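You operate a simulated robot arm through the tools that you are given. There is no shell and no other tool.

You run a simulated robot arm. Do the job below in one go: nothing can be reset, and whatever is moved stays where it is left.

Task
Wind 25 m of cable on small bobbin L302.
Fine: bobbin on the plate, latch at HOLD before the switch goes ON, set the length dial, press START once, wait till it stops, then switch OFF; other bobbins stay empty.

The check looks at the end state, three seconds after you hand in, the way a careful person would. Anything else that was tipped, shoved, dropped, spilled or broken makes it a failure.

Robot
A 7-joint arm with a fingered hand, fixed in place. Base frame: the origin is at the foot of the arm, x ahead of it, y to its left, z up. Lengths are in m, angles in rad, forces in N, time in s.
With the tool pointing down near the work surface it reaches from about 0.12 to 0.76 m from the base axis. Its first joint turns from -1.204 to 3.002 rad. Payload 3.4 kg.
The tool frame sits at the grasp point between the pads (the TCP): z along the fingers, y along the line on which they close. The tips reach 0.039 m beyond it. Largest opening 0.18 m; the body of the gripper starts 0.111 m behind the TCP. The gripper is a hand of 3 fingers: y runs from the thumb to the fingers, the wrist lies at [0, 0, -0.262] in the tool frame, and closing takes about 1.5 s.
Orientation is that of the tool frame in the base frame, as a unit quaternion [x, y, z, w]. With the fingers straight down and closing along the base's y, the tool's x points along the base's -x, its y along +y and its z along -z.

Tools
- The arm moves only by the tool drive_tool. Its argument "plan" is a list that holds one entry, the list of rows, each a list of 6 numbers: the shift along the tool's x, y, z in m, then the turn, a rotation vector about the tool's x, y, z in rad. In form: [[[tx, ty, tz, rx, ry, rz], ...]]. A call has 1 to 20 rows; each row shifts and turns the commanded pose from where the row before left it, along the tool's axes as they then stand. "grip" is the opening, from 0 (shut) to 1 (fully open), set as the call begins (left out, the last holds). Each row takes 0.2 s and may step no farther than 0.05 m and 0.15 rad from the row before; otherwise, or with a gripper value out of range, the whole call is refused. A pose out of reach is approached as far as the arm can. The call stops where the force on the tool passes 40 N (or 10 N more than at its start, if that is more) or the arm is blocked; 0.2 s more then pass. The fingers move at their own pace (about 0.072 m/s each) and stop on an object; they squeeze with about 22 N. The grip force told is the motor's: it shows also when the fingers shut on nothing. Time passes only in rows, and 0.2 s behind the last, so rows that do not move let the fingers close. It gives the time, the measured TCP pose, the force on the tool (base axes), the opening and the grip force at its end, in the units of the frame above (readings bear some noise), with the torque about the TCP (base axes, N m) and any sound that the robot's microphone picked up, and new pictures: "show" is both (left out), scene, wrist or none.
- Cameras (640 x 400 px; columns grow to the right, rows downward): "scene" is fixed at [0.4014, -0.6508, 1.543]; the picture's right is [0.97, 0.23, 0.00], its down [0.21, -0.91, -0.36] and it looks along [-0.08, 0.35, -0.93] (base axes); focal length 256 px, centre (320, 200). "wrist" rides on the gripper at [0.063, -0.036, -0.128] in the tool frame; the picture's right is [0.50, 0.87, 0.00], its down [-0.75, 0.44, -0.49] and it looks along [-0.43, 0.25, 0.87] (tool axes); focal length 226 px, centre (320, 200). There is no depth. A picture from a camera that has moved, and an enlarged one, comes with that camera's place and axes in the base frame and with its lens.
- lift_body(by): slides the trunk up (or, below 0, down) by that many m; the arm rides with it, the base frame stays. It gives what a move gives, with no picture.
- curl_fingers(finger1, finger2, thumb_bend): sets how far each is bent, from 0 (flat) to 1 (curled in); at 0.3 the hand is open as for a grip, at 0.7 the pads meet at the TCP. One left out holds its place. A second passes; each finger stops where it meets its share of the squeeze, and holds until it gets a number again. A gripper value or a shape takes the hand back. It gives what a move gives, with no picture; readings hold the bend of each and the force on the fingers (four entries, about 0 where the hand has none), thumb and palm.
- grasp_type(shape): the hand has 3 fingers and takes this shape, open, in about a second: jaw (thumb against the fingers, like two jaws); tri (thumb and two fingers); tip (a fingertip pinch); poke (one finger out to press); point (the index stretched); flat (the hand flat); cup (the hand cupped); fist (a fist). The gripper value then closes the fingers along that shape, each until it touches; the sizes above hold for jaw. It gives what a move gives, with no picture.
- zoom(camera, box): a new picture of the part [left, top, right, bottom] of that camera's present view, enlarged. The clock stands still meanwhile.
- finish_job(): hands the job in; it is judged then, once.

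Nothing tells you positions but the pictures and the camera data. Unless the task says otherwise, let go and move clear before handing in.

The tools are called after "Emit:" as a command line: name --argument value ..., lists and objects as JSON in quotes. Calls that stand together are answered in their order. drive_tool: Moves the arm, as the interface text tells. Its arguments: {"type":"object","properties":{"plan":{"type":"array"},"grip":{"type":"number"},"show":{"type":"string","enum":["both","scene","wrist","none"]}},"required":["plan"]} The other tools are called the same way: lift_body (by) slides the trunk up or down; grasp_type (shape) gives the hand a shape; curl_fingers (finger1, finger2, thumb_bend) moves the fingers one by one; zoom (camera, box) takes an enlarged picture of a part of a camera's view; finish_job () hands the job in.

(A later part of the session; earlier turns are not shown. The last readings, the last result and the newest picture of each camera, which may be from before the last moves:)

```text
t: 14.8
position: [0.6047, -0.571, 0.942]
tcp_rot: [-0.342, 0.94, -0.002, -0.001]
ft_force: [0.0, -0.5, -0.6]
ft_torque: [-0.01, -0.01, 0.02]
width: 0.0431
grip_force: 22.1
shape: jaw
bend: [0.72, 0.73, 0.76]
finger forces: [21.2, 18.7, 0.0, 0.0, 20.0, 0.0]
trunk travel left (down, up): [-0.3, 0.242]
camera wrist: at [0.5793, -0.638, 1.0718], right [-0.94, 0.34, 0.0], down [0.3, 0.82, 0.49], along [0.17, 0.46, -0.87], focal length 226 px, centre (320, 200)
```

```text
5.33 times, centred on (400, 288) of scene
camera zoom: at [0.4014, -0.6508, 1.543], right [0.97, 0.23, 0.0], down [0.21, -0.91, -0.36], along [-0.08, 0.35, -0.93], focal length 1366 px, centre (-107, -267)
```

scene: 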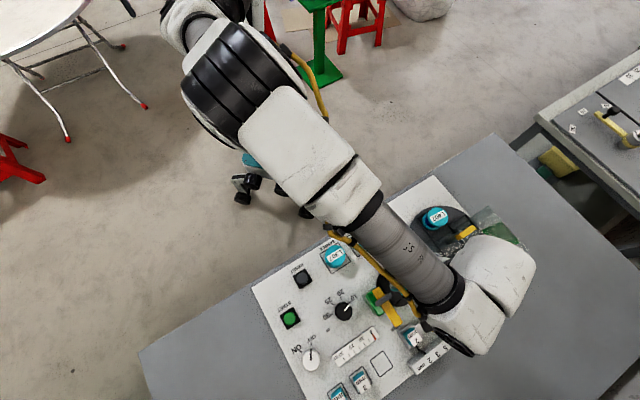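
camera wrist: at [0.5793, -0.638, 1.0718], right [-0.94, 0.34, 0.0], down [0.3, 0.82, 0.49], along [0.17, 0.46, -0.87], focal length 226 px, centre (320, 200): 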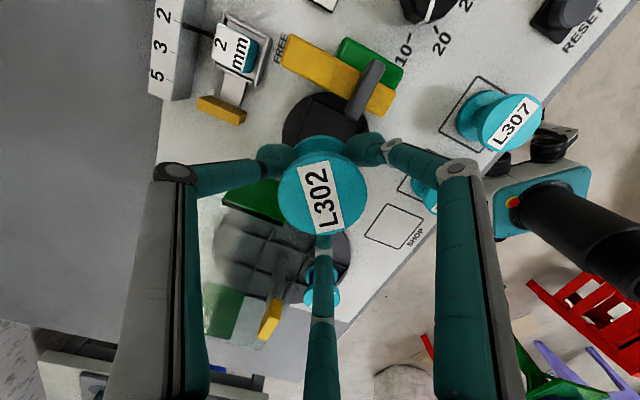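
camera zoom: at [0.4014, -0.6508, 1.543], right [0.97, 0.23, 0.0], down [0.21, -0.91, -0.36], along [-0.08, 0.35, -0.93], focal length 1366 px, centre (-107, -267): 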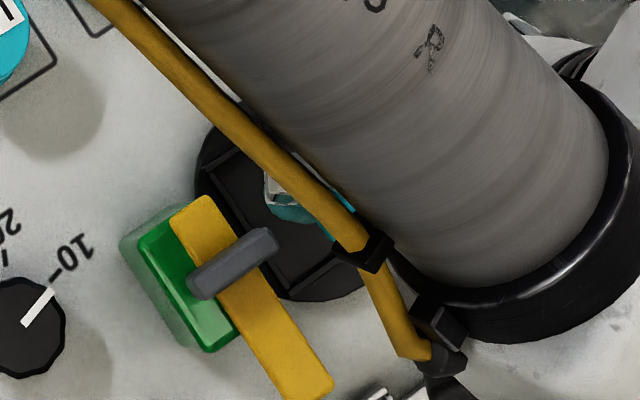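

The position estimates for the seat differ by a few millimetres between views. I'll shift slightly toward the average, lower until the bobbin's base is about 15 mm above the seat, and compare them directly.

Emit:
drive_tool --plan '[[[-0.0007, 0.0045, 0, 0, 0, 0], [0, 0, 0.03, 0, 0, 0], [0, 0, 0.03, 0, 0, 0], [0, 0, 0.02, 0, 0, 0], [0, 0, 0, 0, 0, 0], [0, 0, 0, 0, 0, 0]]]' --show "both"

Emit:
zoom --camera "wrist" --box '[200, 60, 440, 210]'

Emit:
zoom --camera "scene" --box '[340, 250, 460, 325]'

```text
t: 16.2
position: [0.6021, -0.5666, 0.8609]
tcp_rot: [-0.341, 0.94, -0.001, -0.001]
ft_force: [-0.7, 0.3, -0.3]
ft_torque: [-0.02, 0.0, -0.02]
width: 0.043
grip_force: 22.1
shape: jaw
bend: [0.72, 0.73, 0.76]
finger forces: [20.7, 18.7, 0.1, 0.0, 20.1, 0.0]
trunk travel left (down, up): [-0.3, 0.242]
camera wrist: at [0.5774, -0.6334, 0.9911], right [-0.94, 0.34, 0.0], down [0.3, 0.82, 0.49], along [0.17, 0.46, -0.87], focal length 226 px, centre (320, 200)
```

scene: 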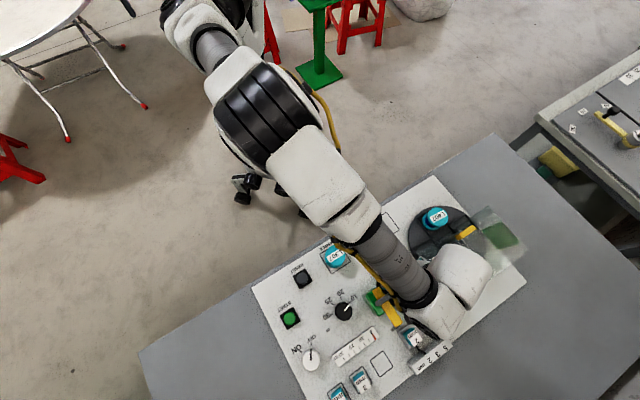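
wrist: 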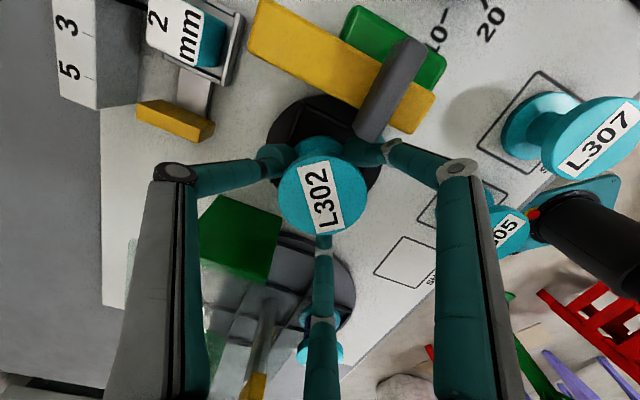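

```text
2.67 times, centred on (320, 135) of wrist
camera zoom: at [0.5774, -0.6334, 0.9911], right [-0.94, 0.34, 0.0], down [0.3, 0.82, 0.49], along [0.17, 0.46, -0.87], focal length 603 px, centre (320, 373)
```

zoom: 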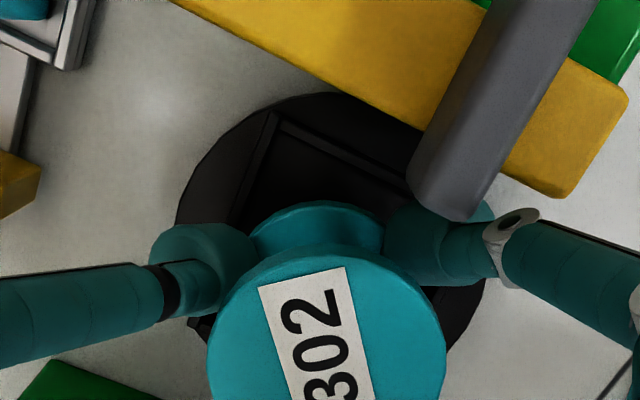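

```text
5.33 times, centred on (400, 288) of scene
camera zoom: at [0.4014, -0.6508, 1.543], right [0.97, 0.23, 0.0], down [0.21, -0.91, -0.36], along [-0.08, 0.35, -0.93], focal length 1366 px, centre (-107, -267)
```

zoom: 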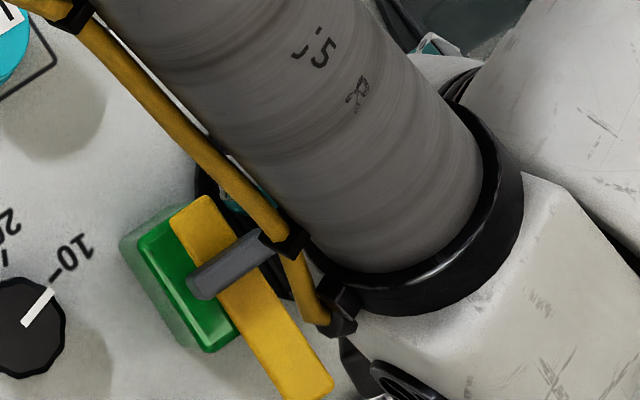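

The bobbin is within about 3 mm of the seat centre. I'll make a small correction and lower it in gentle steps.

Emit:
drive_tool --plan '[[[0.0021, 0.0017, 0, 0, 0, 0], [0, 0, 0.005, 0, 0, 0], [0, 0, 0.004, 0, 0, 0], [0, 0, 0.003, 0, 0, 0], [0, 0, 0, 0, 0, 0]]]' --show "wrist"

Emit:
zoom --camera "wrist" --box '[200, 60, 440, 210]'

```text
t: 17.4
position: [0.5986, -0.5673, 0.8496]
tcp_rot: [-0.341, 0.94, -0.002, -0.002]
ft_force: [0.5, 0.1, -0.5]
ft_torque: [0.0, 0.04, -0.02]
width: 0.0429
grip_force: 22.3
shape: jaw
bend: [0.72, 0.73, 0.76]
finger forces: [21.5, 18.7, 0.0, 0.0, 20.1, 0.1]
trunk travel left (down, up): [-0.3, 0.242]
camera wrist: at [0.574, -0.6343, 0.9799], right [-0.94, 0.34, 0.0], down [0.3, 0.82, 0.49], along [0.17, 0.46, -0.87], focal length 226 px, centre (320, 200)
```

wrist: 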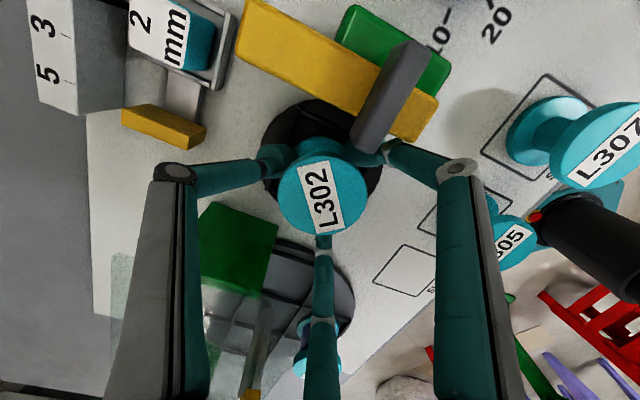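

```text
2.67 times, centred on (320, 135) of wrist
camera zoom: at [0.574, -0.6343, 0.9799], right [-0.94, 0.34, 0.0], down [0.3, 0.82, 0.49], along [0.17, 0.46, -0.87], focal length 603 px, centre (320, 373)
```

zoom: 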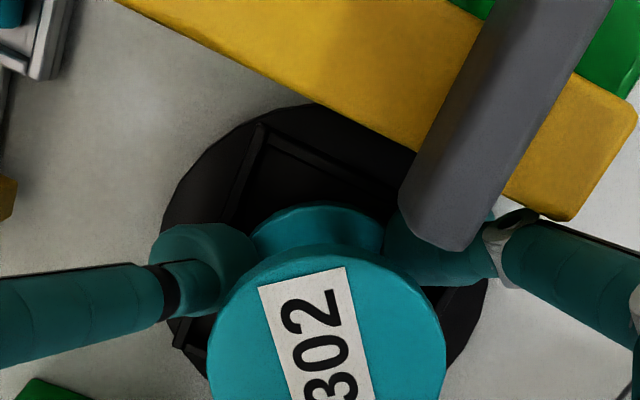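

The alignment is within 2 mm. I'll continue down in small steps and watch the force.

Emit:
drive_tool --plan '[[[0.0008, 0.0013, 0.002, 0, 0, 0], [0, 0, 0.003, 0, 0, 0], [0, 0, 0.002, 0, 0, 0], [0, 0, 0, 0, 0, 0]]]' --show "none"

```text
t: 18.4
position: [0.5978, -0.5673, 0.8439]
tcp_rot: [-0.341, 0.94, -0.002, 0.0]
ft_force: [0.4, 0.9, 1.5]
ft_torque: [-0.01, 0.08, -0.03]
width: 0.0431
grip_force: 22.0
shape: jaw
bend: [0.72, 0.73, 0.76]
finger forces: [22.5, 18.8, 0.1, 0.0, 20.3, 0.1]
trunk travel left (down, up): [-0.3, 0.242]
```

Emit:
drive_tool --plan '[[[0, 0, 0.002, 0, 0, 0], [0, 0, 0.002, 0, 0, 0], [0, 0, 0, 0, 0, 0]]]' --show "wrist"

Emit:
zoom --camera "wrist" --box '[200, 60, 440, 210]'

```text
t: 19.2
position: [0.5977, -0.5653, 0.8432]
tcp_rot: [-0.341, 0.94, -0.003, 0.001]
ft_force: [-0.5, -0.7, 26.2]
ft_torque: [-0.13, 0.45, 0.02]
width: 0.0436
grip_force: 22.2
shape: jaw
bend: [0.73, 0.73, 0.76]
finger forces: [35.2, 20.1, 0.0, 0.0, 24.0, 0.1]
trunk travel left (down, up): [-0.3, 0.242]
camera wrist: at [0.5718, -0.6326, 0.972], right [-0.94, 0.34, -0.01], down [0.3, 0.82, 0.49], along [0.17, 0.46, -0.87], focal length 226 px, centre (320, 200)
```

wrist: 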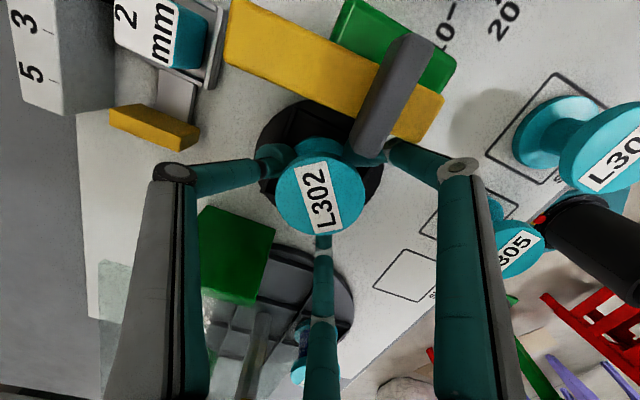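

```text
2.67 times, centred on (320, 135) of wrist
camera zoom: at [0.5718, -0.6326, 0.972], right [-0.94, 0.34, -0.01], down [0.3, 0.82, 0.49], along [0.17, 0.46, -0.87], focal length 603 px, centre (320, 373)
```

zoom: 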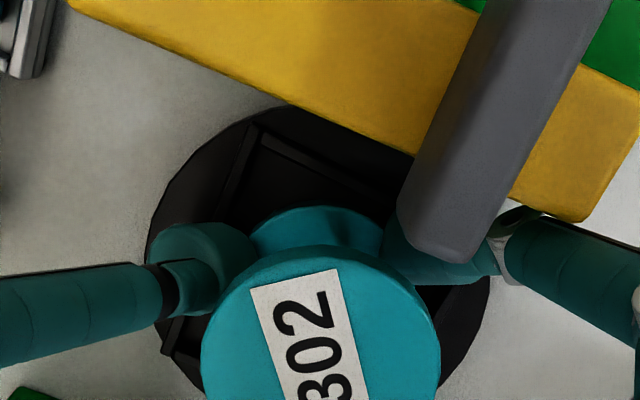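

I feel contact at TCP z≈0.843. I need to know whether that is the seat floor or the rim of its frame, so I'll look closer.

Emit:
zoom --camera "wrist" --box '[240, 90, 320, 140]'

Emit:
zoom --camera "wrist" --box '[240, 160, 320, 210]'

Emit:
zoom --camera "wrist" --box '[320, 140, 400, 190]'

Emit:
zoom --camera "wrist" --box '[330, 160, 410, 210]'

```text
8.00 times, centred on (280, 115) of wrist
camera zoom: at [0.5718, -0.6326, 0.972], right [-0.94, 0.34, -0.01], down [0.3, 0.82, 0.49], along [0.17, 0.46, -0.87], focal length 1808 px, centre (640, 880)
```

zoom: 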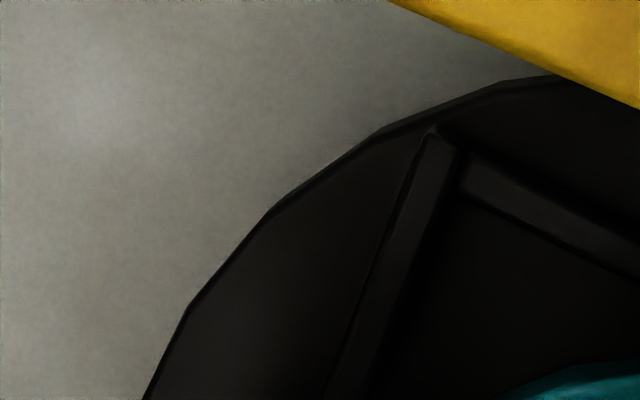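

```text
8.00 times, centred on (280, 185) of wrist
camera zoom: at [0.5718, -0.6326, 0.972], right [-0.94, 0.34, -0.01], down [0.3, 0.82, 0.49], along [0.17, 0.46, -0.87], focal length 1808 px, centre (640, 320)
```

zoom: 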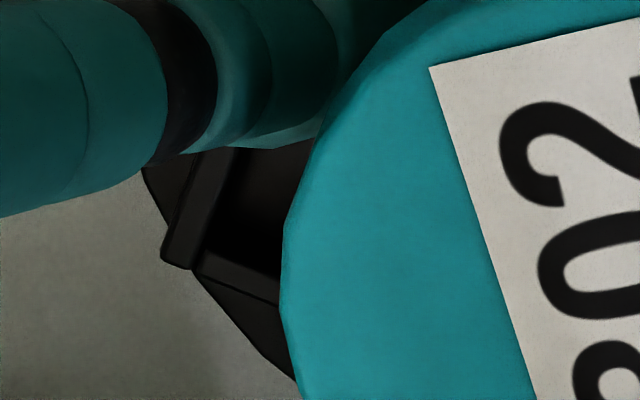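

```text
8.00 times, centred on (360, 165) of wrist
camera zoom: at [0.5718, -0.6326, 0.972], right [-0.94, 0.34, -0.01], down [0.3, 0.82, 0.49], along [0.17, 0.46, -0.87], focal length 1808 px, centre (0, 480)
```

zoom: 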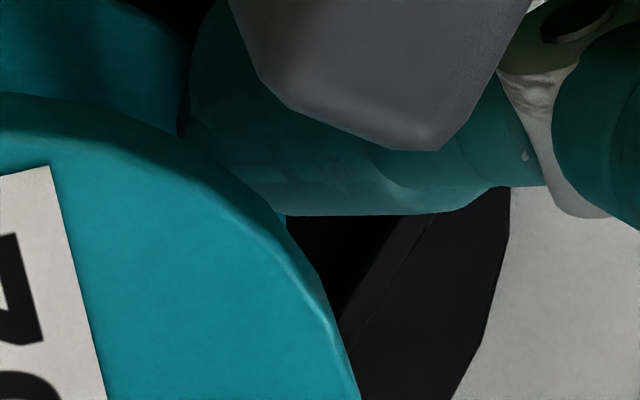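

```text
8.00 times, centred on (370, 185) of wrist
camera zoom: at [0.5718, -0.6326, 0.972], right [-0.94, 0.34, -0.01], down [0.3, 0.82, 0.49], along [0.17, 0.46, -0.87], focal length 1808 px, centre (-80, 320)
```

zoom: 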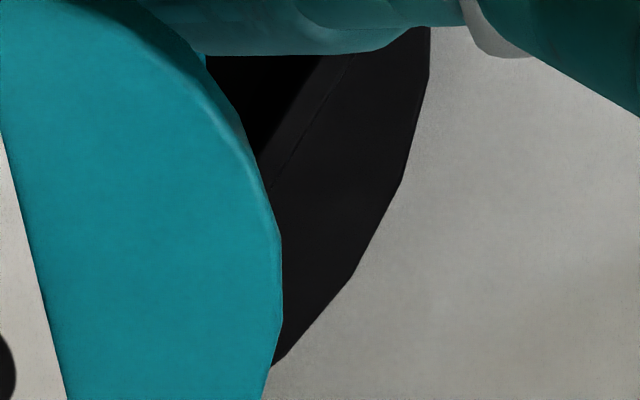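

The walls are symmetric around the bobbin and its base lies inside them, so this is contact with the seat floor. I'll ease off the load and release just enough to clear the flanges.

Emit:
drive_tool --plan '[[[0, 0, -0.002, 0, 0, 0], [0, 0, 0, 0, 0, 0]]]' --show "none"

Emit:
drive_tool --plan '[[[0, 0, 0, 0, 0, 0], [0, 0, 0, 0, 0, 0], [0, 0, 0, 0, 0, 0], [0, 0, 0, 0, 0, 0]]]' --grip 0.43 --show "wrist"

Emit:
zoom --camera "wrist" --box '[200, 80, 440, 230]'

```text
t: 19.8
position: [0.5977, -0.5651, 0.8432]
tcp_rot: [-0.341, 0.94, -0.003, 0.0]
ft_force: [2.6, -1.0, 25.4]
ft_torque: [-0.13, 0.19, 0.01]
width: 0.0439
grip_force: 21.8
shape: jaw
bend: [0.73, 0.73, 0.76]
finger forces: [33.4, 20.5, 0.0, 0.0, 25.7, 0.0]
trunk travel left (down, up): [-0.3, 0.242]
```

```text
t: 20.8
position: [0.5963, -0.5656, 0.8406]
tcp_rot: [-0.341, 0.94, -0.001, -0.001]
ft_force: [-4.0, 2.8, 13.4]
ft_torque: [-0.1, 0.07, -0.05]
width: 0.0598
grip_force: 0.1
shape: jaw
bend: [0.73, 0.73, 0.78]
finger forces: [5.0, 5.3, 0.0, 0.0, 11.0, 0.1]
trunk travel left (down, up): [-0.3, 0.242]
camera wrist: at [0.5708, -0.6331, 0.9703], right [-0.94, 0.34, 0.0], down [0.3, 0.82, 0.49], along [0.17, 0.46, -0.87], focal length 226 px, centre (320, 200)
```

wrist: 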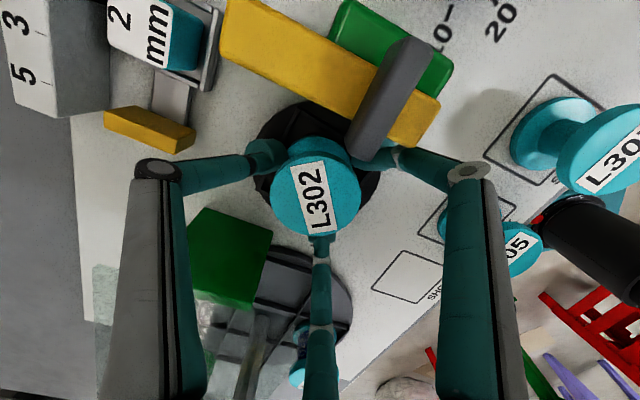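

```text
2.67 times, centred on (320, 155) of wrist
camera zoom: at [0.5708, -0.6331, 0.9703], right [-0.94, 0.34, 0.0], down [0.3, 0.82, 0.49], along [0.17, 0.46, -0.87], focal length 603 px, centre (320, 320)
```

zoom: 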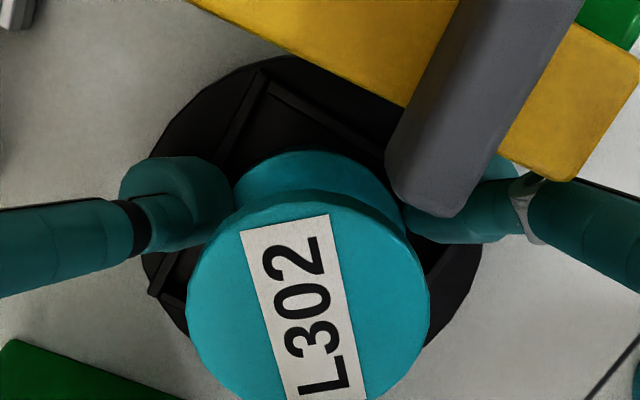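

The thumb tip seems to be blocked by the seat's low wall as it opens, while there is still vertical slack below the top flange. I'll raise a few millimetres so the tips clear the wall and can open.

Emit:
drive_tool --plan '[[[0, 0, -0.003, 0, 0, 0], [0, 0, -0.003, 0, 0, 0], [0, 0, 0, 0, 0, 0], [0, 0, 0, 0, 0, 0]]]' --show "wrist"

Emit:
zoom --camera "wrist" --box '[200, 80, 440, 230]'

```text
t: 21.8
position: [0.598, -0.5677, 0.8449]
tcp_rot: [-0.341, 0.94, -0.002, -0.001]
ft_force: [0.3, -0.2, 0.6]
ft_torque: [0.01, -0.02, -0.01]
width: 0.0768
grip_force: 0.2
shape: jaw
bend: [0.71, 0.71, 0.73]
finger forces: [0.1, 0.1, 0.0, 0.0, 0.0, 0.1]
trunk travel left (down, up): [-0.3, 0.242]
camera wrist: at [0.5725, -0.6341, 0.9761], right [-0.94, 0.34, 0.0], down [0.3, 0.82, 0.49], along [0.17, 0.46, -0.87], focal length 226 px, centre (320, 200)
```

wrist: 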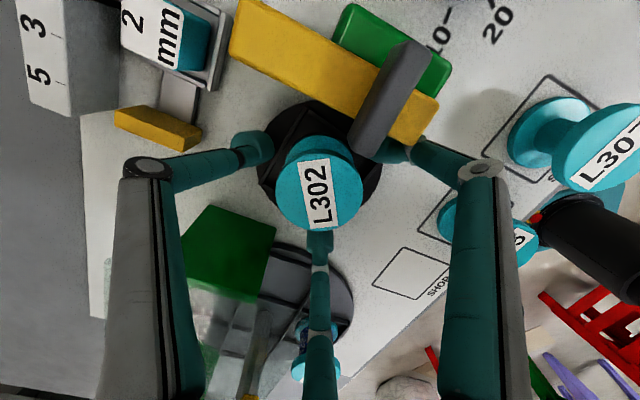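

```text
2.67 times, centred on (320, 155) of wrist
camera zoom: at [0.5725, -0.6341, 0.9761], right [-0.94, 0.34, 0.0], down [0.3, 0.82, 0.49], along [0.17, 0.46, -0.87], focal length 603 px, centre (320, 320)
```

zoom: 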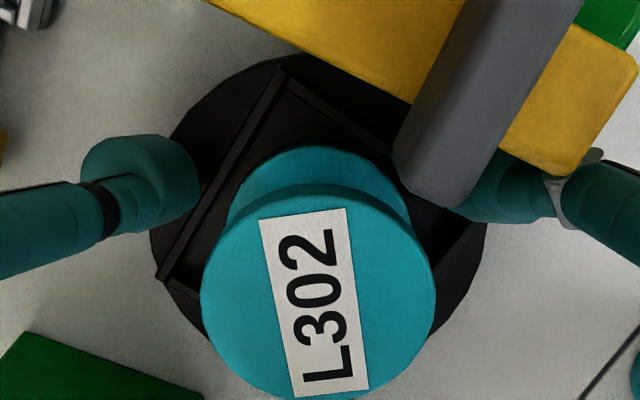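

The fingers are clear and the bobbin sits freely in the seat. I'll raise straight up.

Emit:
drive_tool --plan '[[[0, 0, -0.008, 0, 0, 0], [0, 0, -0.012, 0, 0, 0], [0, 0, -0.03, 0, 0, 0], [0, 0, -0.04, 0, 0, 0], [0, 0, -0.04, 0, 0, 0], [0, 0, 0, 0, 0, 0]]]' --show "both"

Emit:
zoom --camera "wrist" --box '[220, 60, 420, 185]'

```text
t: 23.2
position: [0.5988, -0.5689, 0.9761]
tcp_rot: [-0.341, 0.94, -0.001, -0.002]
ft_force: [0.0, -0.4, -0.2]
ft_torque: [-0.01, 0.05, 0.03]
width: 0.0769
grip_force: 0.0
shape: jaw
bend: [0.71, 0.71, 0.73]
finger forces: [0.0, 0.1, 0.0, 0.0, 0.1, 0.1]
trunk travel left (down, up): [-0.3, 0.242]
camera wrist: at [0.5746, -0.6355, 1.1049], right [-0.94, 0.34, 0.0], down [0.3, 0.82, 0.49], along [0.17, 0.46, -0.87], focal length 226 px, centre (320, 200)
```

scene: 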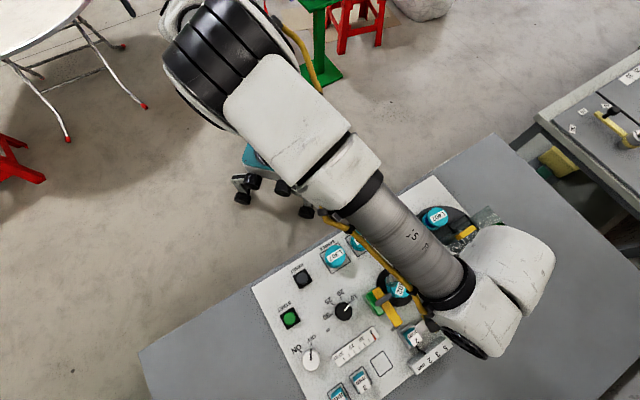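
wrist: 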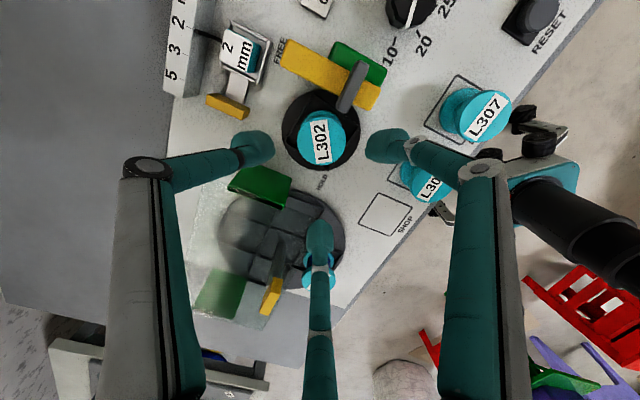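

```text
3.20 times, centred on (320, 122) of wrist
camera zoom: at [0.5746, -0.6355, 1.1049], right [-0.94, 0.34, 0.0], down [0.3, 0.82, 0.49], along [0.17, 0.46, -0.87], focal length 723 px, centre (320, 448)
```

zoom: 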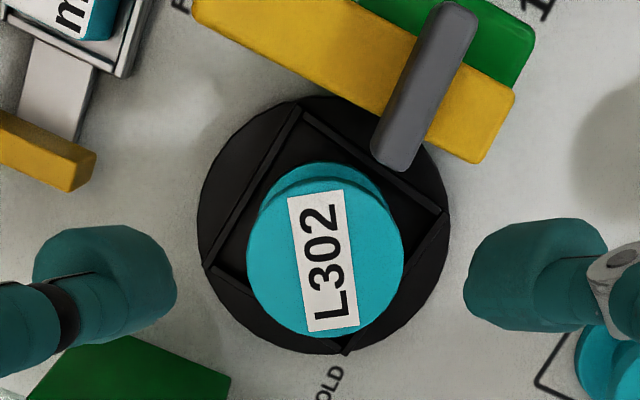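

L302 is seated well. Next is the latch. Its grey handle is centred near (0.5515, -0.614) at z≈0.86, so I'll move above it and turn the hand so that a 90° counter-clockwise turn stays inside yaw angles I've already reached.

Emit:
drive_tool --plan '[[[0, 0, 0, 0, 0, 0.14835], [0, 0, 0, 0, 0, 0.14835], [0, 0, 0, 0, 0, 0.14835], [0, 0, 0, 0, 0, 0.14835], [0, 0, 0, 0, 0, 0.14835], [0, 0, 0, 0, 0, 0.14835], [0, 0, 0, 0, 0, 0.14835], [0, 0, 0, 0, 0, 0.14835], [0, 0, 0, 0, 0, 0.14835], [0, 0, 0, 0, 0, 0.14835], [0.0005, -0.033, 0, 0, 0, 0], [0.0006, -0.033, 0, 0, 0, 0], [0, 0, 0, 0, 0, 0]]]' --grip 0.5 --show "both"

Emit:
zoom --camera "wrist" --box '[220, 70, 420, 195]'

```text
t: 26.0
position: [0.5513, -0.612, 0.976]
tcp_rot: [0.383, 0.924, -0.002, 0.0]
ft_force: [-0.2, -0.9, 0.4]
ft_torque: [-0.01, 0.0, -0.03]
width: 0.0896
grip_force: 0.0
shape: jaw
bend: [0.71, 0.71, 0.72]
finger forces: [0.0, 0.1, 0.0, 0.0, 0.1, 0.0]
trunk travel left (down, up): [-0.3, 0.242]
camera wrist: at [0.4814, -0.5921, 1.1053], right [0.26, 0.97, 0.0], down [0.84, -0.22, 0.49], along [0.47, -0.13, -0.87], focal length 226 px, centre (320, 200)
```

scene: 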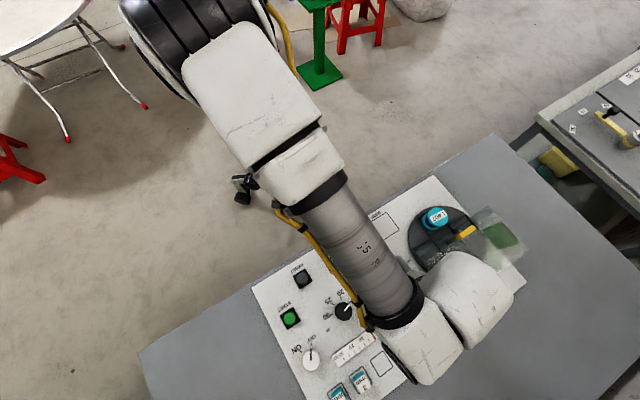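
wrist: 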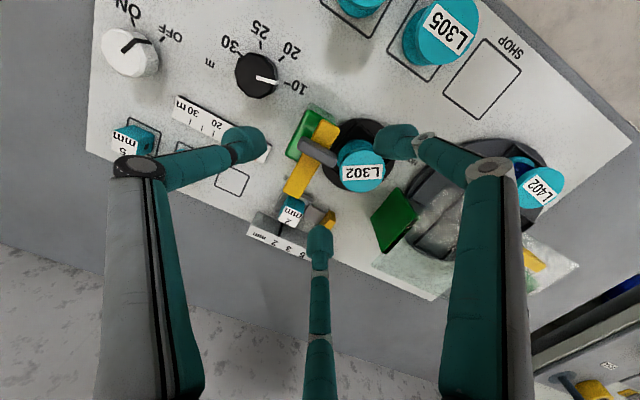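

```text
3.20 times, centred on (320, 132) of wrist
camera zoom: at [0.4814, -0.5921, 1.1053], right [0.26, 0.97, 0.0], down [0.84, -0.22, 0.49], along [0.47, -0.13, -0.87], focal length 723 px, centre (320, 416)
```

zoom: 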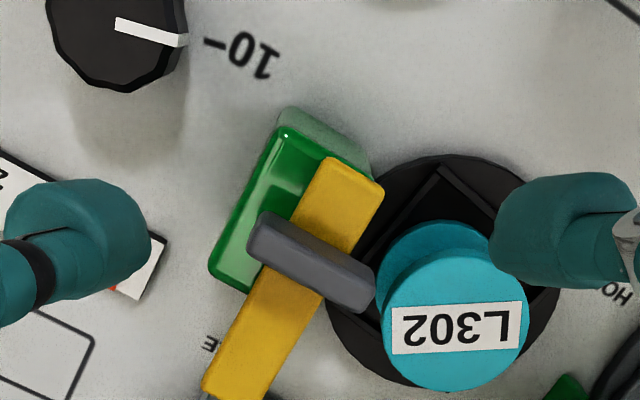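

The handle is centred at about (0.551, -0.614) with its top at z≈0.871, within 3 mm of the tool axis. I'll fine-centre and descend around it, with the tips ending just above the yellow bar.

Emit:
drive_tool --plan '[[[-0.002, -0.002, 0, 0, 0, 0], [0, 0, 0.03, 0, 0, 0], [0, 0, 0.03, 0, 0, 0], [0, 0, 0.015, 0, 0, 0], [0, 0, 0.01, 0, 0, 0], [0, 0, 0, 0, 0, 0]]]' --show "wrist"

Emit:
zoom --camera "wrist" --box '[220, 110, 420, 235]'

```text
t: 27.4
position: [0.5501, -0.6148, 0.892]
tcp_rot: [0.384, 0.923, -0.002, 0.001]
ft_force: [-0.2, -0.3, -0.3]
ft_torque: [0.0, -0.01, -0.01]
width: 0.0894
grip_force: 0.0
shape: jaw
bend: [0.71, 0.71, 0.72]
finger forces: [0.0, 0.1, 0.0, 0.0, 0.0, 0.0]
trunk travel left (down, up): [-0.3, 0.242]
camera wrist: at [0.4806, -0.5949, 1.0211], right [0.26, 0.97, 0.0], down [0.84, -0.22, 0.49], along [0.48, -0.13, -0.87], focal length 226 px, centre (320, 200)
```

wrist: 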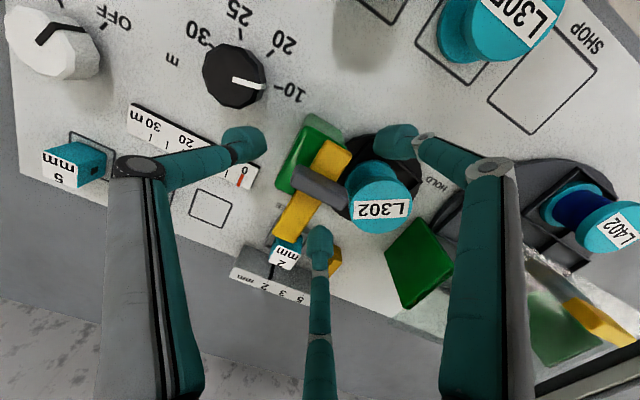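

```text
3.20 times, centred on (320, 172) of wrist
camera zoom: at [0.4806, -0.5949, 1.0211], right [0.26, 0.97, 0.0], down [0.84, -0.22, 0.49], along [0.48, -0.13, -0.87], focal length 723 px, centre (320, 288)
```

zoom: 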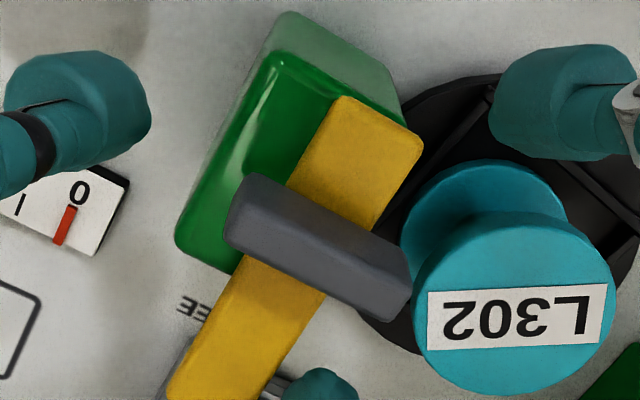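

The handle is right under the tool axis. I'll close on it.

Emit:
drive_tool --plan '[[[0, 0, 0, 0, 0, 0], [0, 0, 0, 0, 0, 0], [0, 0, 0, 0, 0, 0], [0, 0, 0, 0, 0, 0], [0, 0, 0, 0, 0, 0], [0, 0, 0, 0, 0, 0], [0, 0, 0, 0, 0, 0]]]' --grip 0.05 --show "wrist"

Emit:
zoom --camera "wrist" --box '[220, 110, 420, 235]'

```text
t: 29.0
position: [0.5518, -0.6136, 0.8927]
tcp_rot: [0.384, 0.923, -0.003, 0.002]
ft_force: [4.0, 2.8, 2.2]
ft_torque: [0.21, -0.24, -0.03]
width: 0.0323
grip_force: 21.8
shape: jaw
bend: [0.73, 0.73, 0.73]
finger forces: [18.3, 18.8, 0.0, 0.0, 23.3, 0.1]
trunk travel left (down, up): [-0.3, 0.242]
camera wrist: at [0.4811, -0.5946, 1.0215], right [0.26, 0.97, 0.0], down [0.84, -0.22, 0.49], along [0.48, -0.13, -0.87], focal length 226 px, centre (320, 200)
```

wrist: 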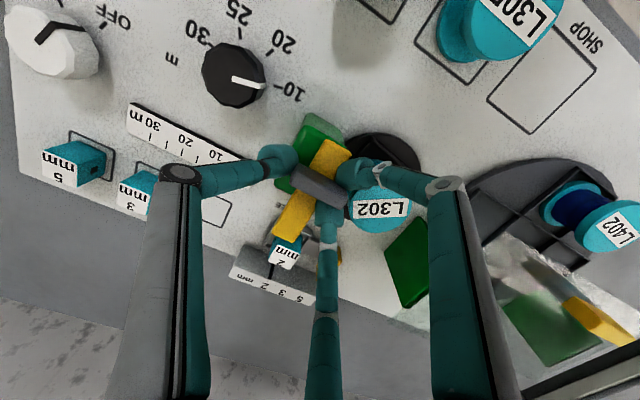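

```text
3.20 times, centred on (320, 172) of wrist
camera zoom: at [0.4811, -0.5946, 1.0215], right [0.26, 0.97, 0.0], down [0.84, -0.22, 0.49], along [0.48, -0.13, -0.87], focal length 723 px, centre (320, 288)
```

zoom: 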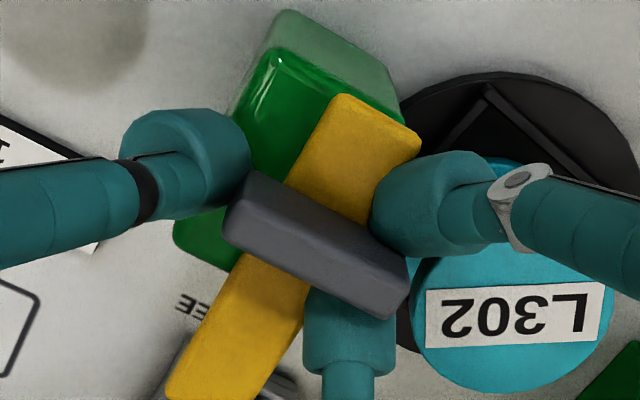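

The handle is gripped at its end and two corners. I'll turn it counter-clockwise a little first, to test how the latch responds.

Emit:
drive_tool --plan '[[[0, 0, 0, 0, 0, -0.07], [0, 0, 0, 0, 0, -0.07], [0, 0, 0, 0, 0, -0.07], [0, 0, 0, 0, 0, 0]]]' --show "wrist"

Emit:
zoom --camera "wrist" --box '[220, 110, 420, 235]'

```text
t: 30.0
position: [0.5514, -0.6143, 0.8925]
tcp_rot: [0.284, 0.959, -0.002, 0.0]
ft_force: [3.1, 3.8, 3.4]
ft_torque: [0.28, -0.18, 0.03]
width: 0.0323
grip_force: 22.0
shape: jaw
bend: [0.73, 0.73, 0.73]
finger forces: [19.1, 19.9, 0.0, 0.0, 22.9, 0.0]
trunk travel left (down, up): [-0.3, 0.242]
camera wrist: at [0.4785, -0.6101, 1.0216], right [0.05, 1.0, 0.0], down [0.87, -0.04, 0.49], along [0.49, -0.03, -0.87], focal length 226 px, centre (320, 200)
```

wrist: 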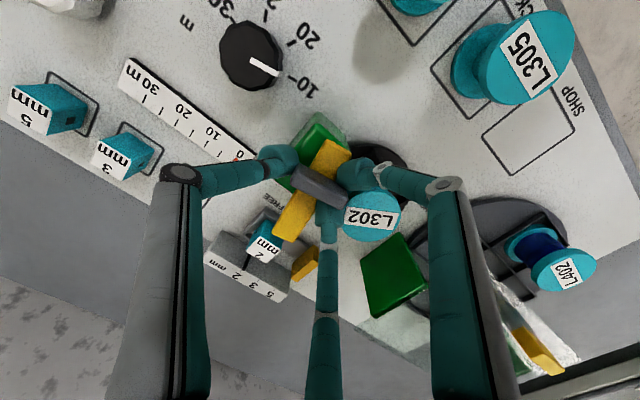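

```text
3.20 times, centred on (320, 172) of wrist
camera zoom: at [0.4785, -0.6101, 1.0216], right [0.05, 1.0, 0.0], down [0.87, -0.04, 0.49], along [0.49, -0.03, -0.87], focal length 723 px, centre (320, 288)
```

zoom: 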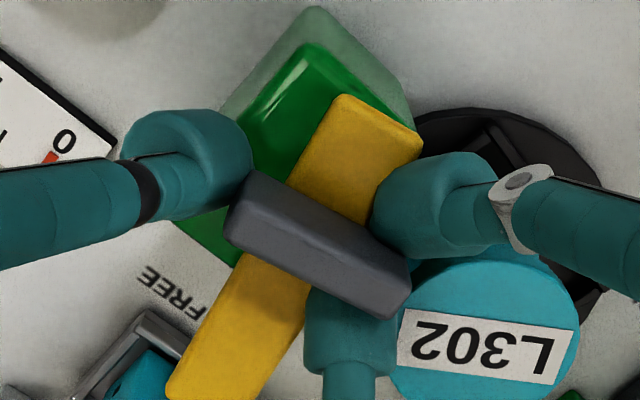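

The bar turns together with the handle about its centre, with low forces. I'll keep turning.

Emit:
drive_tool --plan '[[[0, 0, 0, 0, 0, -0.12], [0, 0, 0, 0, 0, -0.12], [0, 0, 0, 0, 0, -0.12], [0, 0, 0, 0, 0, -0.12], [0, 0, 0, 0, 0, -0.12], [0, 0, 0, 0, 0, -0.12], [0, 0, 0, 0, 0, 0]]]' --show "wrist"

Emit:
zoom --camera "wrist" --box '[220, 110, 420, 235]'

```text
t: 31.6
position: [0.5503, -0.6165, 0.8932]
tcp_rot: [-0.073, 0.997, -0.002, 0.0]
ft_force: [3.2, 7.0, -0.8]
ft_torque: [0.36, -0.12, -0.07]
width: 0.0319
grip_force: 22.0
shape: jaw
bend: [0.73, 0.73, 0.73]
finger forces: [19.5, 22.0, 0.0, 0.1, 22.4, 0.1]
trunk travel left (down, up): [-0.3, 0.242]
camera wrist: at [0.4939, -0.6597, 1.022], right [-0.62, 0.78, 0.0], down [0.68, 0.54, 0.49], along [0.39, 0.3, -0.87], focal length 226 px, centre (320, 200)
```

wrist: 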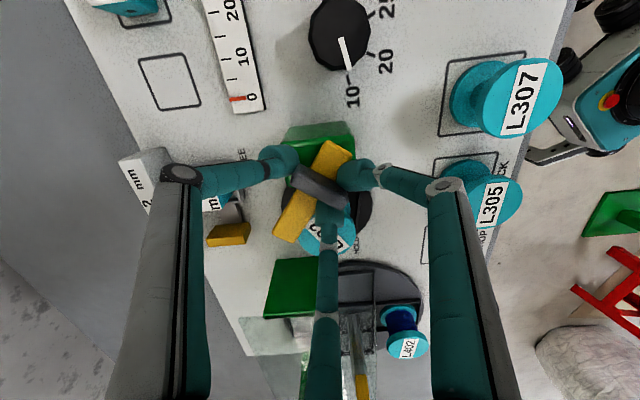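

```text
3.20 times, centred on (320, 172) of wrist
camera zoom: at [0.4939, -0.6597, 1.022], right [-0.62, 0.78, 0.0], down [0.68, 0.54, 0.49], along [0.39, 0.3, -0.87], focal length 723 px, centre (320, 288)
```

zoom: 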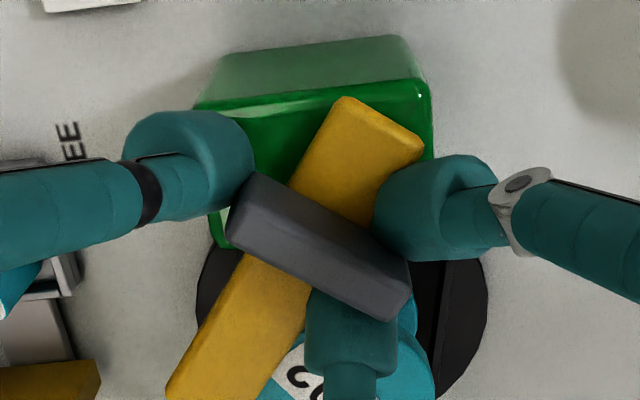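

The bar has turned 53° and is passing over the bobbin without resistance. I'll continue toward HOLD.

Emit:
drive_tool --plan '[[[0, 0, 0, 0, 0, -0.11], [0, 0, 0, 0, 0, -0.11], [0, 0, 0, 0, 0, -0.11], [0, 0, 0, 0, 0, -0.11], [0, 0, 0, 0, 0, -0.11], [0, 0, 0, 0, 0, 0]]]' --show "both"

Emit:
zoom --camera "wrist" --box '[200, 110, 440, 260]'

```text
t: 33.0
position: [0.5504, -0.6165, 0.8923]
tcp_rot: [-0.341, 0.94, -0.001, -0.002]
ft_force: [4.1, 7.4, -0.5]
ft_torque: [0.35, -0.05, 0.07]
width: 0.0317
grip_force: 22.1
shape: jaw
bend: [0.73, 0.73, 0.73]
finger forces: [19.0, 23.0, 0.1, 0.1, 23.9, 0.1]
trunk travel left (down, up): [-0.3, 0.242]
camera wrist: at [0.5254, -0.6832, 1.022], right [-0.94, 0.34, 0.0], down [0.3, 0.82, 0.49], along [0.17, 0.46, -0.87], focal length 226 px, centre (320, 200)
```

scene: 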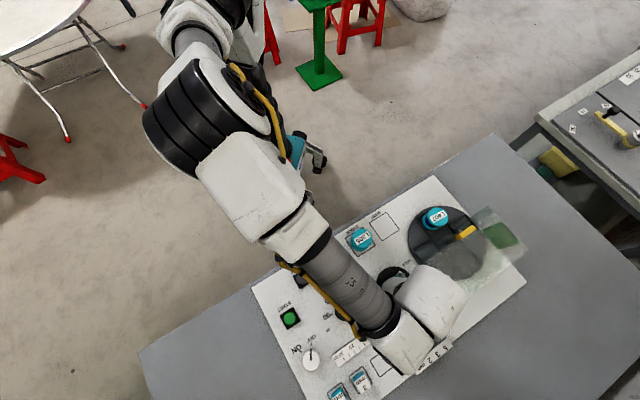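
wrist: 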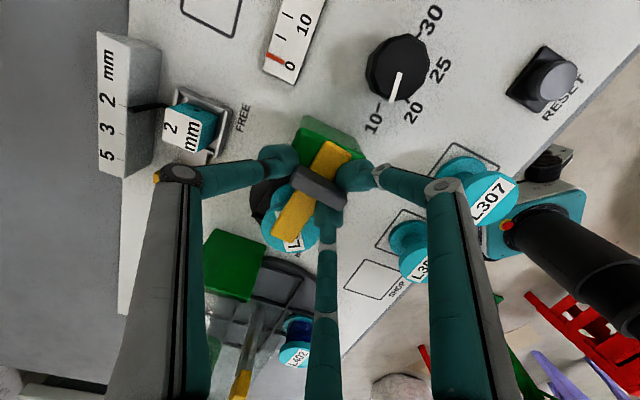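

```text
2.67 times, centred on (320, 185) of wrist
camera zoom: at [0.5254, -0.6832, 1.022], right [-0.94, 0.34, 0.0], down [0.3, 0.82, 0.49], along [0.17, 0.46, -0.87], focal length 603 px, centre (320, 240)
```

zoom: 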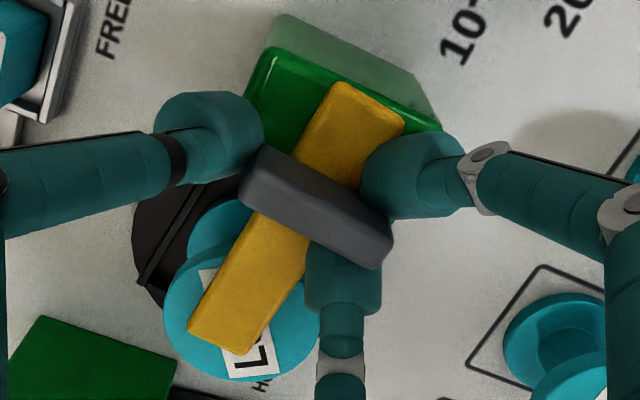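

The bar now points across the bobbin after about 85° of turn. I'll continue in small steps and feel for the end stop.

Emit:
drive_tool --plan '[[[0, 0, 0, 0, 0, -0.05], [0, 0, 0, 0, 0, -0.05], [0, 0, 0, 0, 0, 0]]]' --show "none"

```text
t: 33.8
position: [0.5503, -0.6155, 0.8934]
tcp_rot: [-0.387, 0.922, -0.001, -0.001]
ft_force: [3.1, 7.2, 0.5]
ft_torque: [0.35, -0.02, -0.02]
width: 0.0317
grip_force: 22.1
shape: jaw
bend: [0.73, 0.73, 0.73]
finger forces: [19.3, 22.8, 0.0, 0.1, 24.1, 0.1]
trunk travel left (down, up): [-0.3, 0.242]
```

Emit:
drive_tool --plan '[[[0, 0, 0, 0, 0, -0.05], [0, 0, 0, 0, 0, -0.05], [0, 0, 0, 0, 0, 0]]]' --show "wrist"

Emit:
zoom --camera "wrist" --box '[200, 110, 440, 260]'

```text
t: 34.6
position: [0.5503, -0.6166, 0.8923]
tcp_rot: [-0.432, 0.902, -0.002, -0.002]
ft_force: [-0.7, 2.4, 1.6]
ft_torque: [0.26, 0.15, -0.19]
width: 0.0314
grip_force: 21.4
shape: jaw
bend: [0.73, 0.73, 0.73]
finger forces: [18.7, 25.5, 0.0, 0.0, 25.5, 0.0]
trunk travel left (down, up): [-0.3, 0.242]
camera wrist: at [0.5384, -0.6868, 1.022], right [-0.99, 0.15, 0.0], down [0.13, 0.86, 0.49], along [0.07, 0.48, -0.87], focal length 226 px, centre (320, 200)
```

wrist: 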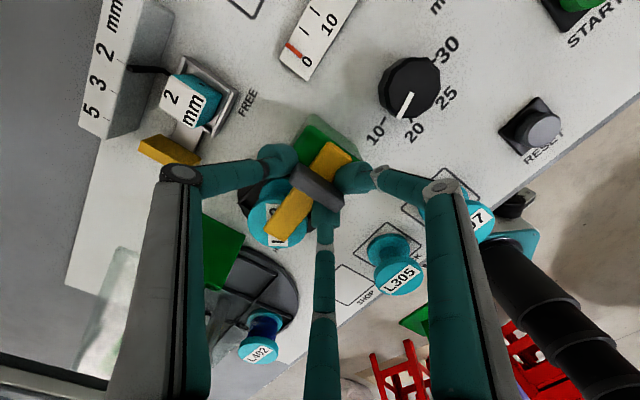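

```text
2.67 times, centred on (320, 185) of wrist
camera zoom: at [0.5384, -0.6868, 1.022], right [-0.99, 0.15, 0.0], down [0.13, 0.86, 0.49], along [0.07, 0.48, -0.87], focal length 603 px, centre (320, 240)
```

zoom: 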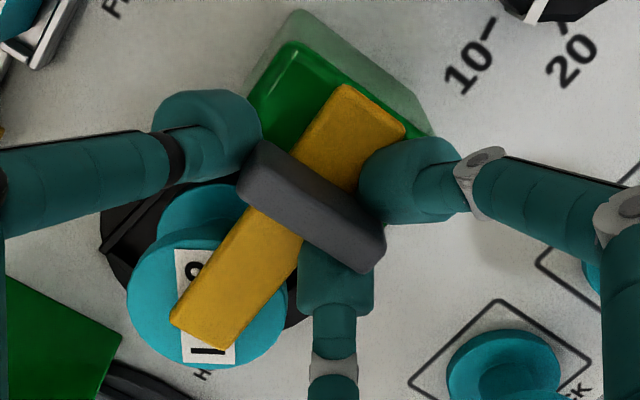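

The handle began to slip at about 94°, so the latch has reached its stop with the bar lying straight across the bobbin at HOLD. I'll let go and rise.

Emit:
drive_tool --plan '[[[0, 0, 0, 0, 0, 0], [0, 0, 0, 0, 0, 0], [0, 0, 0, 0, 0, 0], [0, 0, 0, 0, 0, 0], [0, 0, -0.02, 0, 0, 0], [0, 0, -0.04, 0, 0, 0], [0, 0, -0.04, 0, 0, 0], [0, 0, 0, 0, 0, 0]]]' --grip 0.5 --show "both"

Emit:
zoom --camera "wrist" --box '[200, 60, 440, 210]'

```text
t: 36.4
position: [0.5524, -0.6138, 0.9951]
tcp_rot: [-0.432, 0.902, -0.002, -0.001]
ft_force: [-0.4, -0.1, 0.4]
ft_torque: [0.02, 0.01, 0.0]
width: 0.0897
grip_force: 0.0
shape: jaw
bend: [0.71, 0.71, 0.72]
finger forces: [0.1, 0.0, 0.0, 0.0, 0.0, 0.0]
trunk travel left (down, up): [-0.3, 0.242]
camera wrist: at [0.5415, -0.6845, 1.1249], right [-0.99, 0.15, 0.0], down [0.13, 0.86, 0.49], along [0.07, 0.48, -0.87], focal length 226 px, centre (320, 200)
```

scene: 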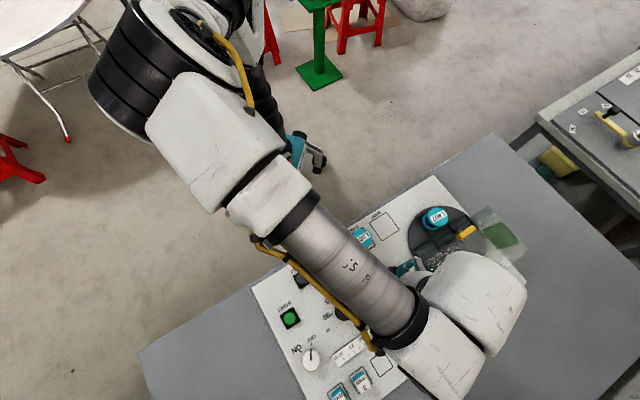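
wrist: 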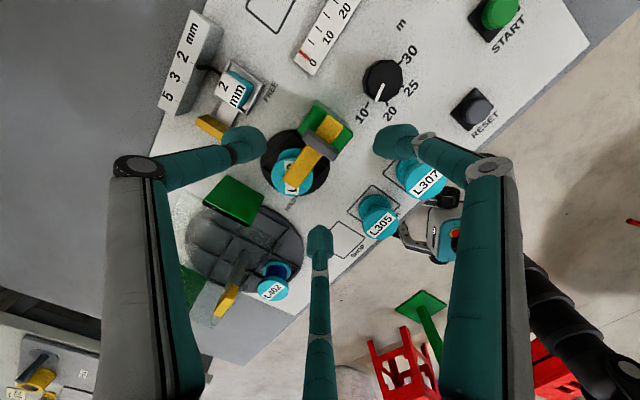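

```text
2.67 times, centred on (320, 135) of wrist
camera zoom: at [0.5415, -0.6845, 1.1249], right [-0.99, 0.15, 0.0], down [0.13, 0.86, 0.49], along [0.07, 0.48, -0.87], focal length 603 px, centre (320, 373)
```

zoom: 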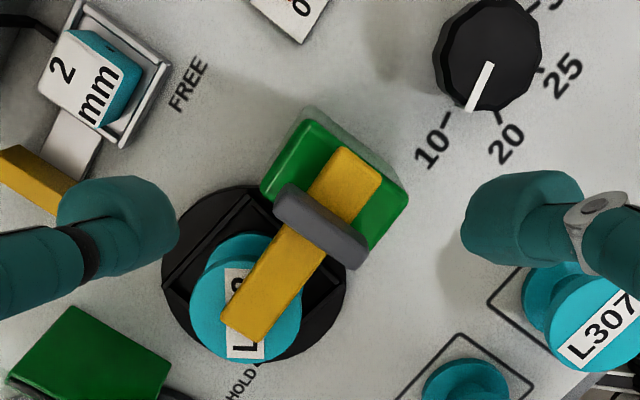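

The bar lies across L302 and points at HOLD. The dial still points at 10, so I'll move above it at about (0.465, -0.661) and pre-turn the hand so a 105° counter-clockwise turn is available.

Emit:
drive_tool --plan '[[[0.0301, 0.0127, 0, 0, 0, 0], [0.0301, 0.0127, 0.015, 0, 0, 0], [0.0302, 0.0128, 0.03, 0, 0, 0], [0, 0, 0, 0, 0, 0.1469], [0, 0, 0, 0, 0, 0.1469], [0, 0, 0, 0, 0, 0.1469], [0, 0, 0, 0, 0, 0.1469], [0, 0, 0, 0, 0, 0.1469], [0, 0, 0, 0, 0, 0.1469], [0, 0, 0, 0, 0, 0.1469], [0, 0, 0, 0, 0, 0.1469], [0, 0, 0, 0, 0, 0.1469], [0, 0, 0, 0, 0, 0.1469], [0, 0, 0, 0, 0, 0.1469], [0, 0, 0, 0, 0, 0.1469], [0, 0, 0, 0, 0, 0]]]' --grip 0.42 --show "both"

Emit:
zoom --camera "wrist" --box '[240, 70, 400, 170]'

```text
t: 39.8
position: [0.4636, -0.662, 0.947]
tcp_rot: [0.422, 0.906, -0.002, 0.001]
ft_force: [0.1, 0.4, 0.7]
ft_torque: [0.03, -0.01, 0.02]
width: 0.0761
grip_force: 0.1
shape: jaw
bend: [0.71, 0.71, 0.73]
finger forces: [0.0, 0.0, 0.0, 0.0, 0.0, 0.0]
trunk travel left (down, up): [-0.3, 0.242]
camera wrist: at [0.3951, -0.6372, 1.0765], right [0.34, 0.94, 0.0], down [0.82, -0.3, 0.49], along [0.46, -0.17, -0.87], focal length 226 px, centre (320, 200)
```

scene: 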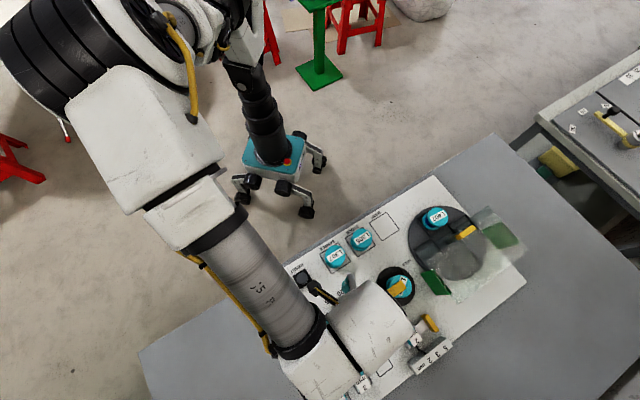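
wrist: 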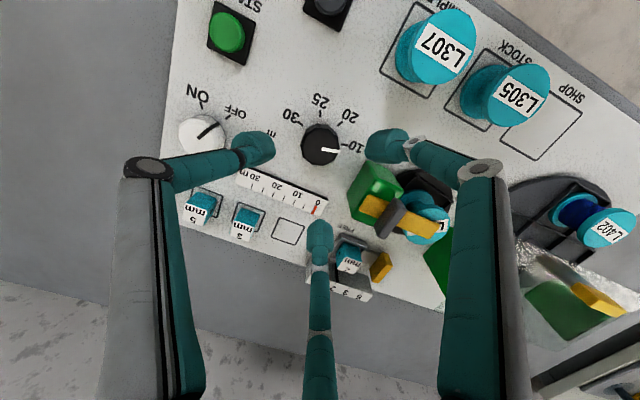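

```text
4.00 times, centred on (320, 120) of wrist
camera zoom: at [0.3951, -0.6372, 1.0765], right [0.34, 0.94, 0.0], down [0.82, -0.3, 0.49], along [0.46, -0.17, -0.87], focal length 904 px, centre (320, 520)
```

zoom: 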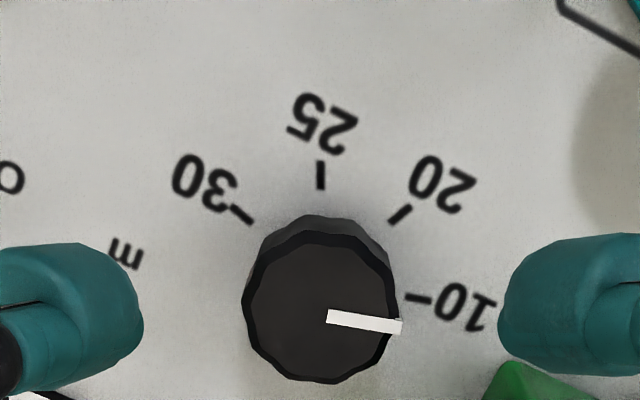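

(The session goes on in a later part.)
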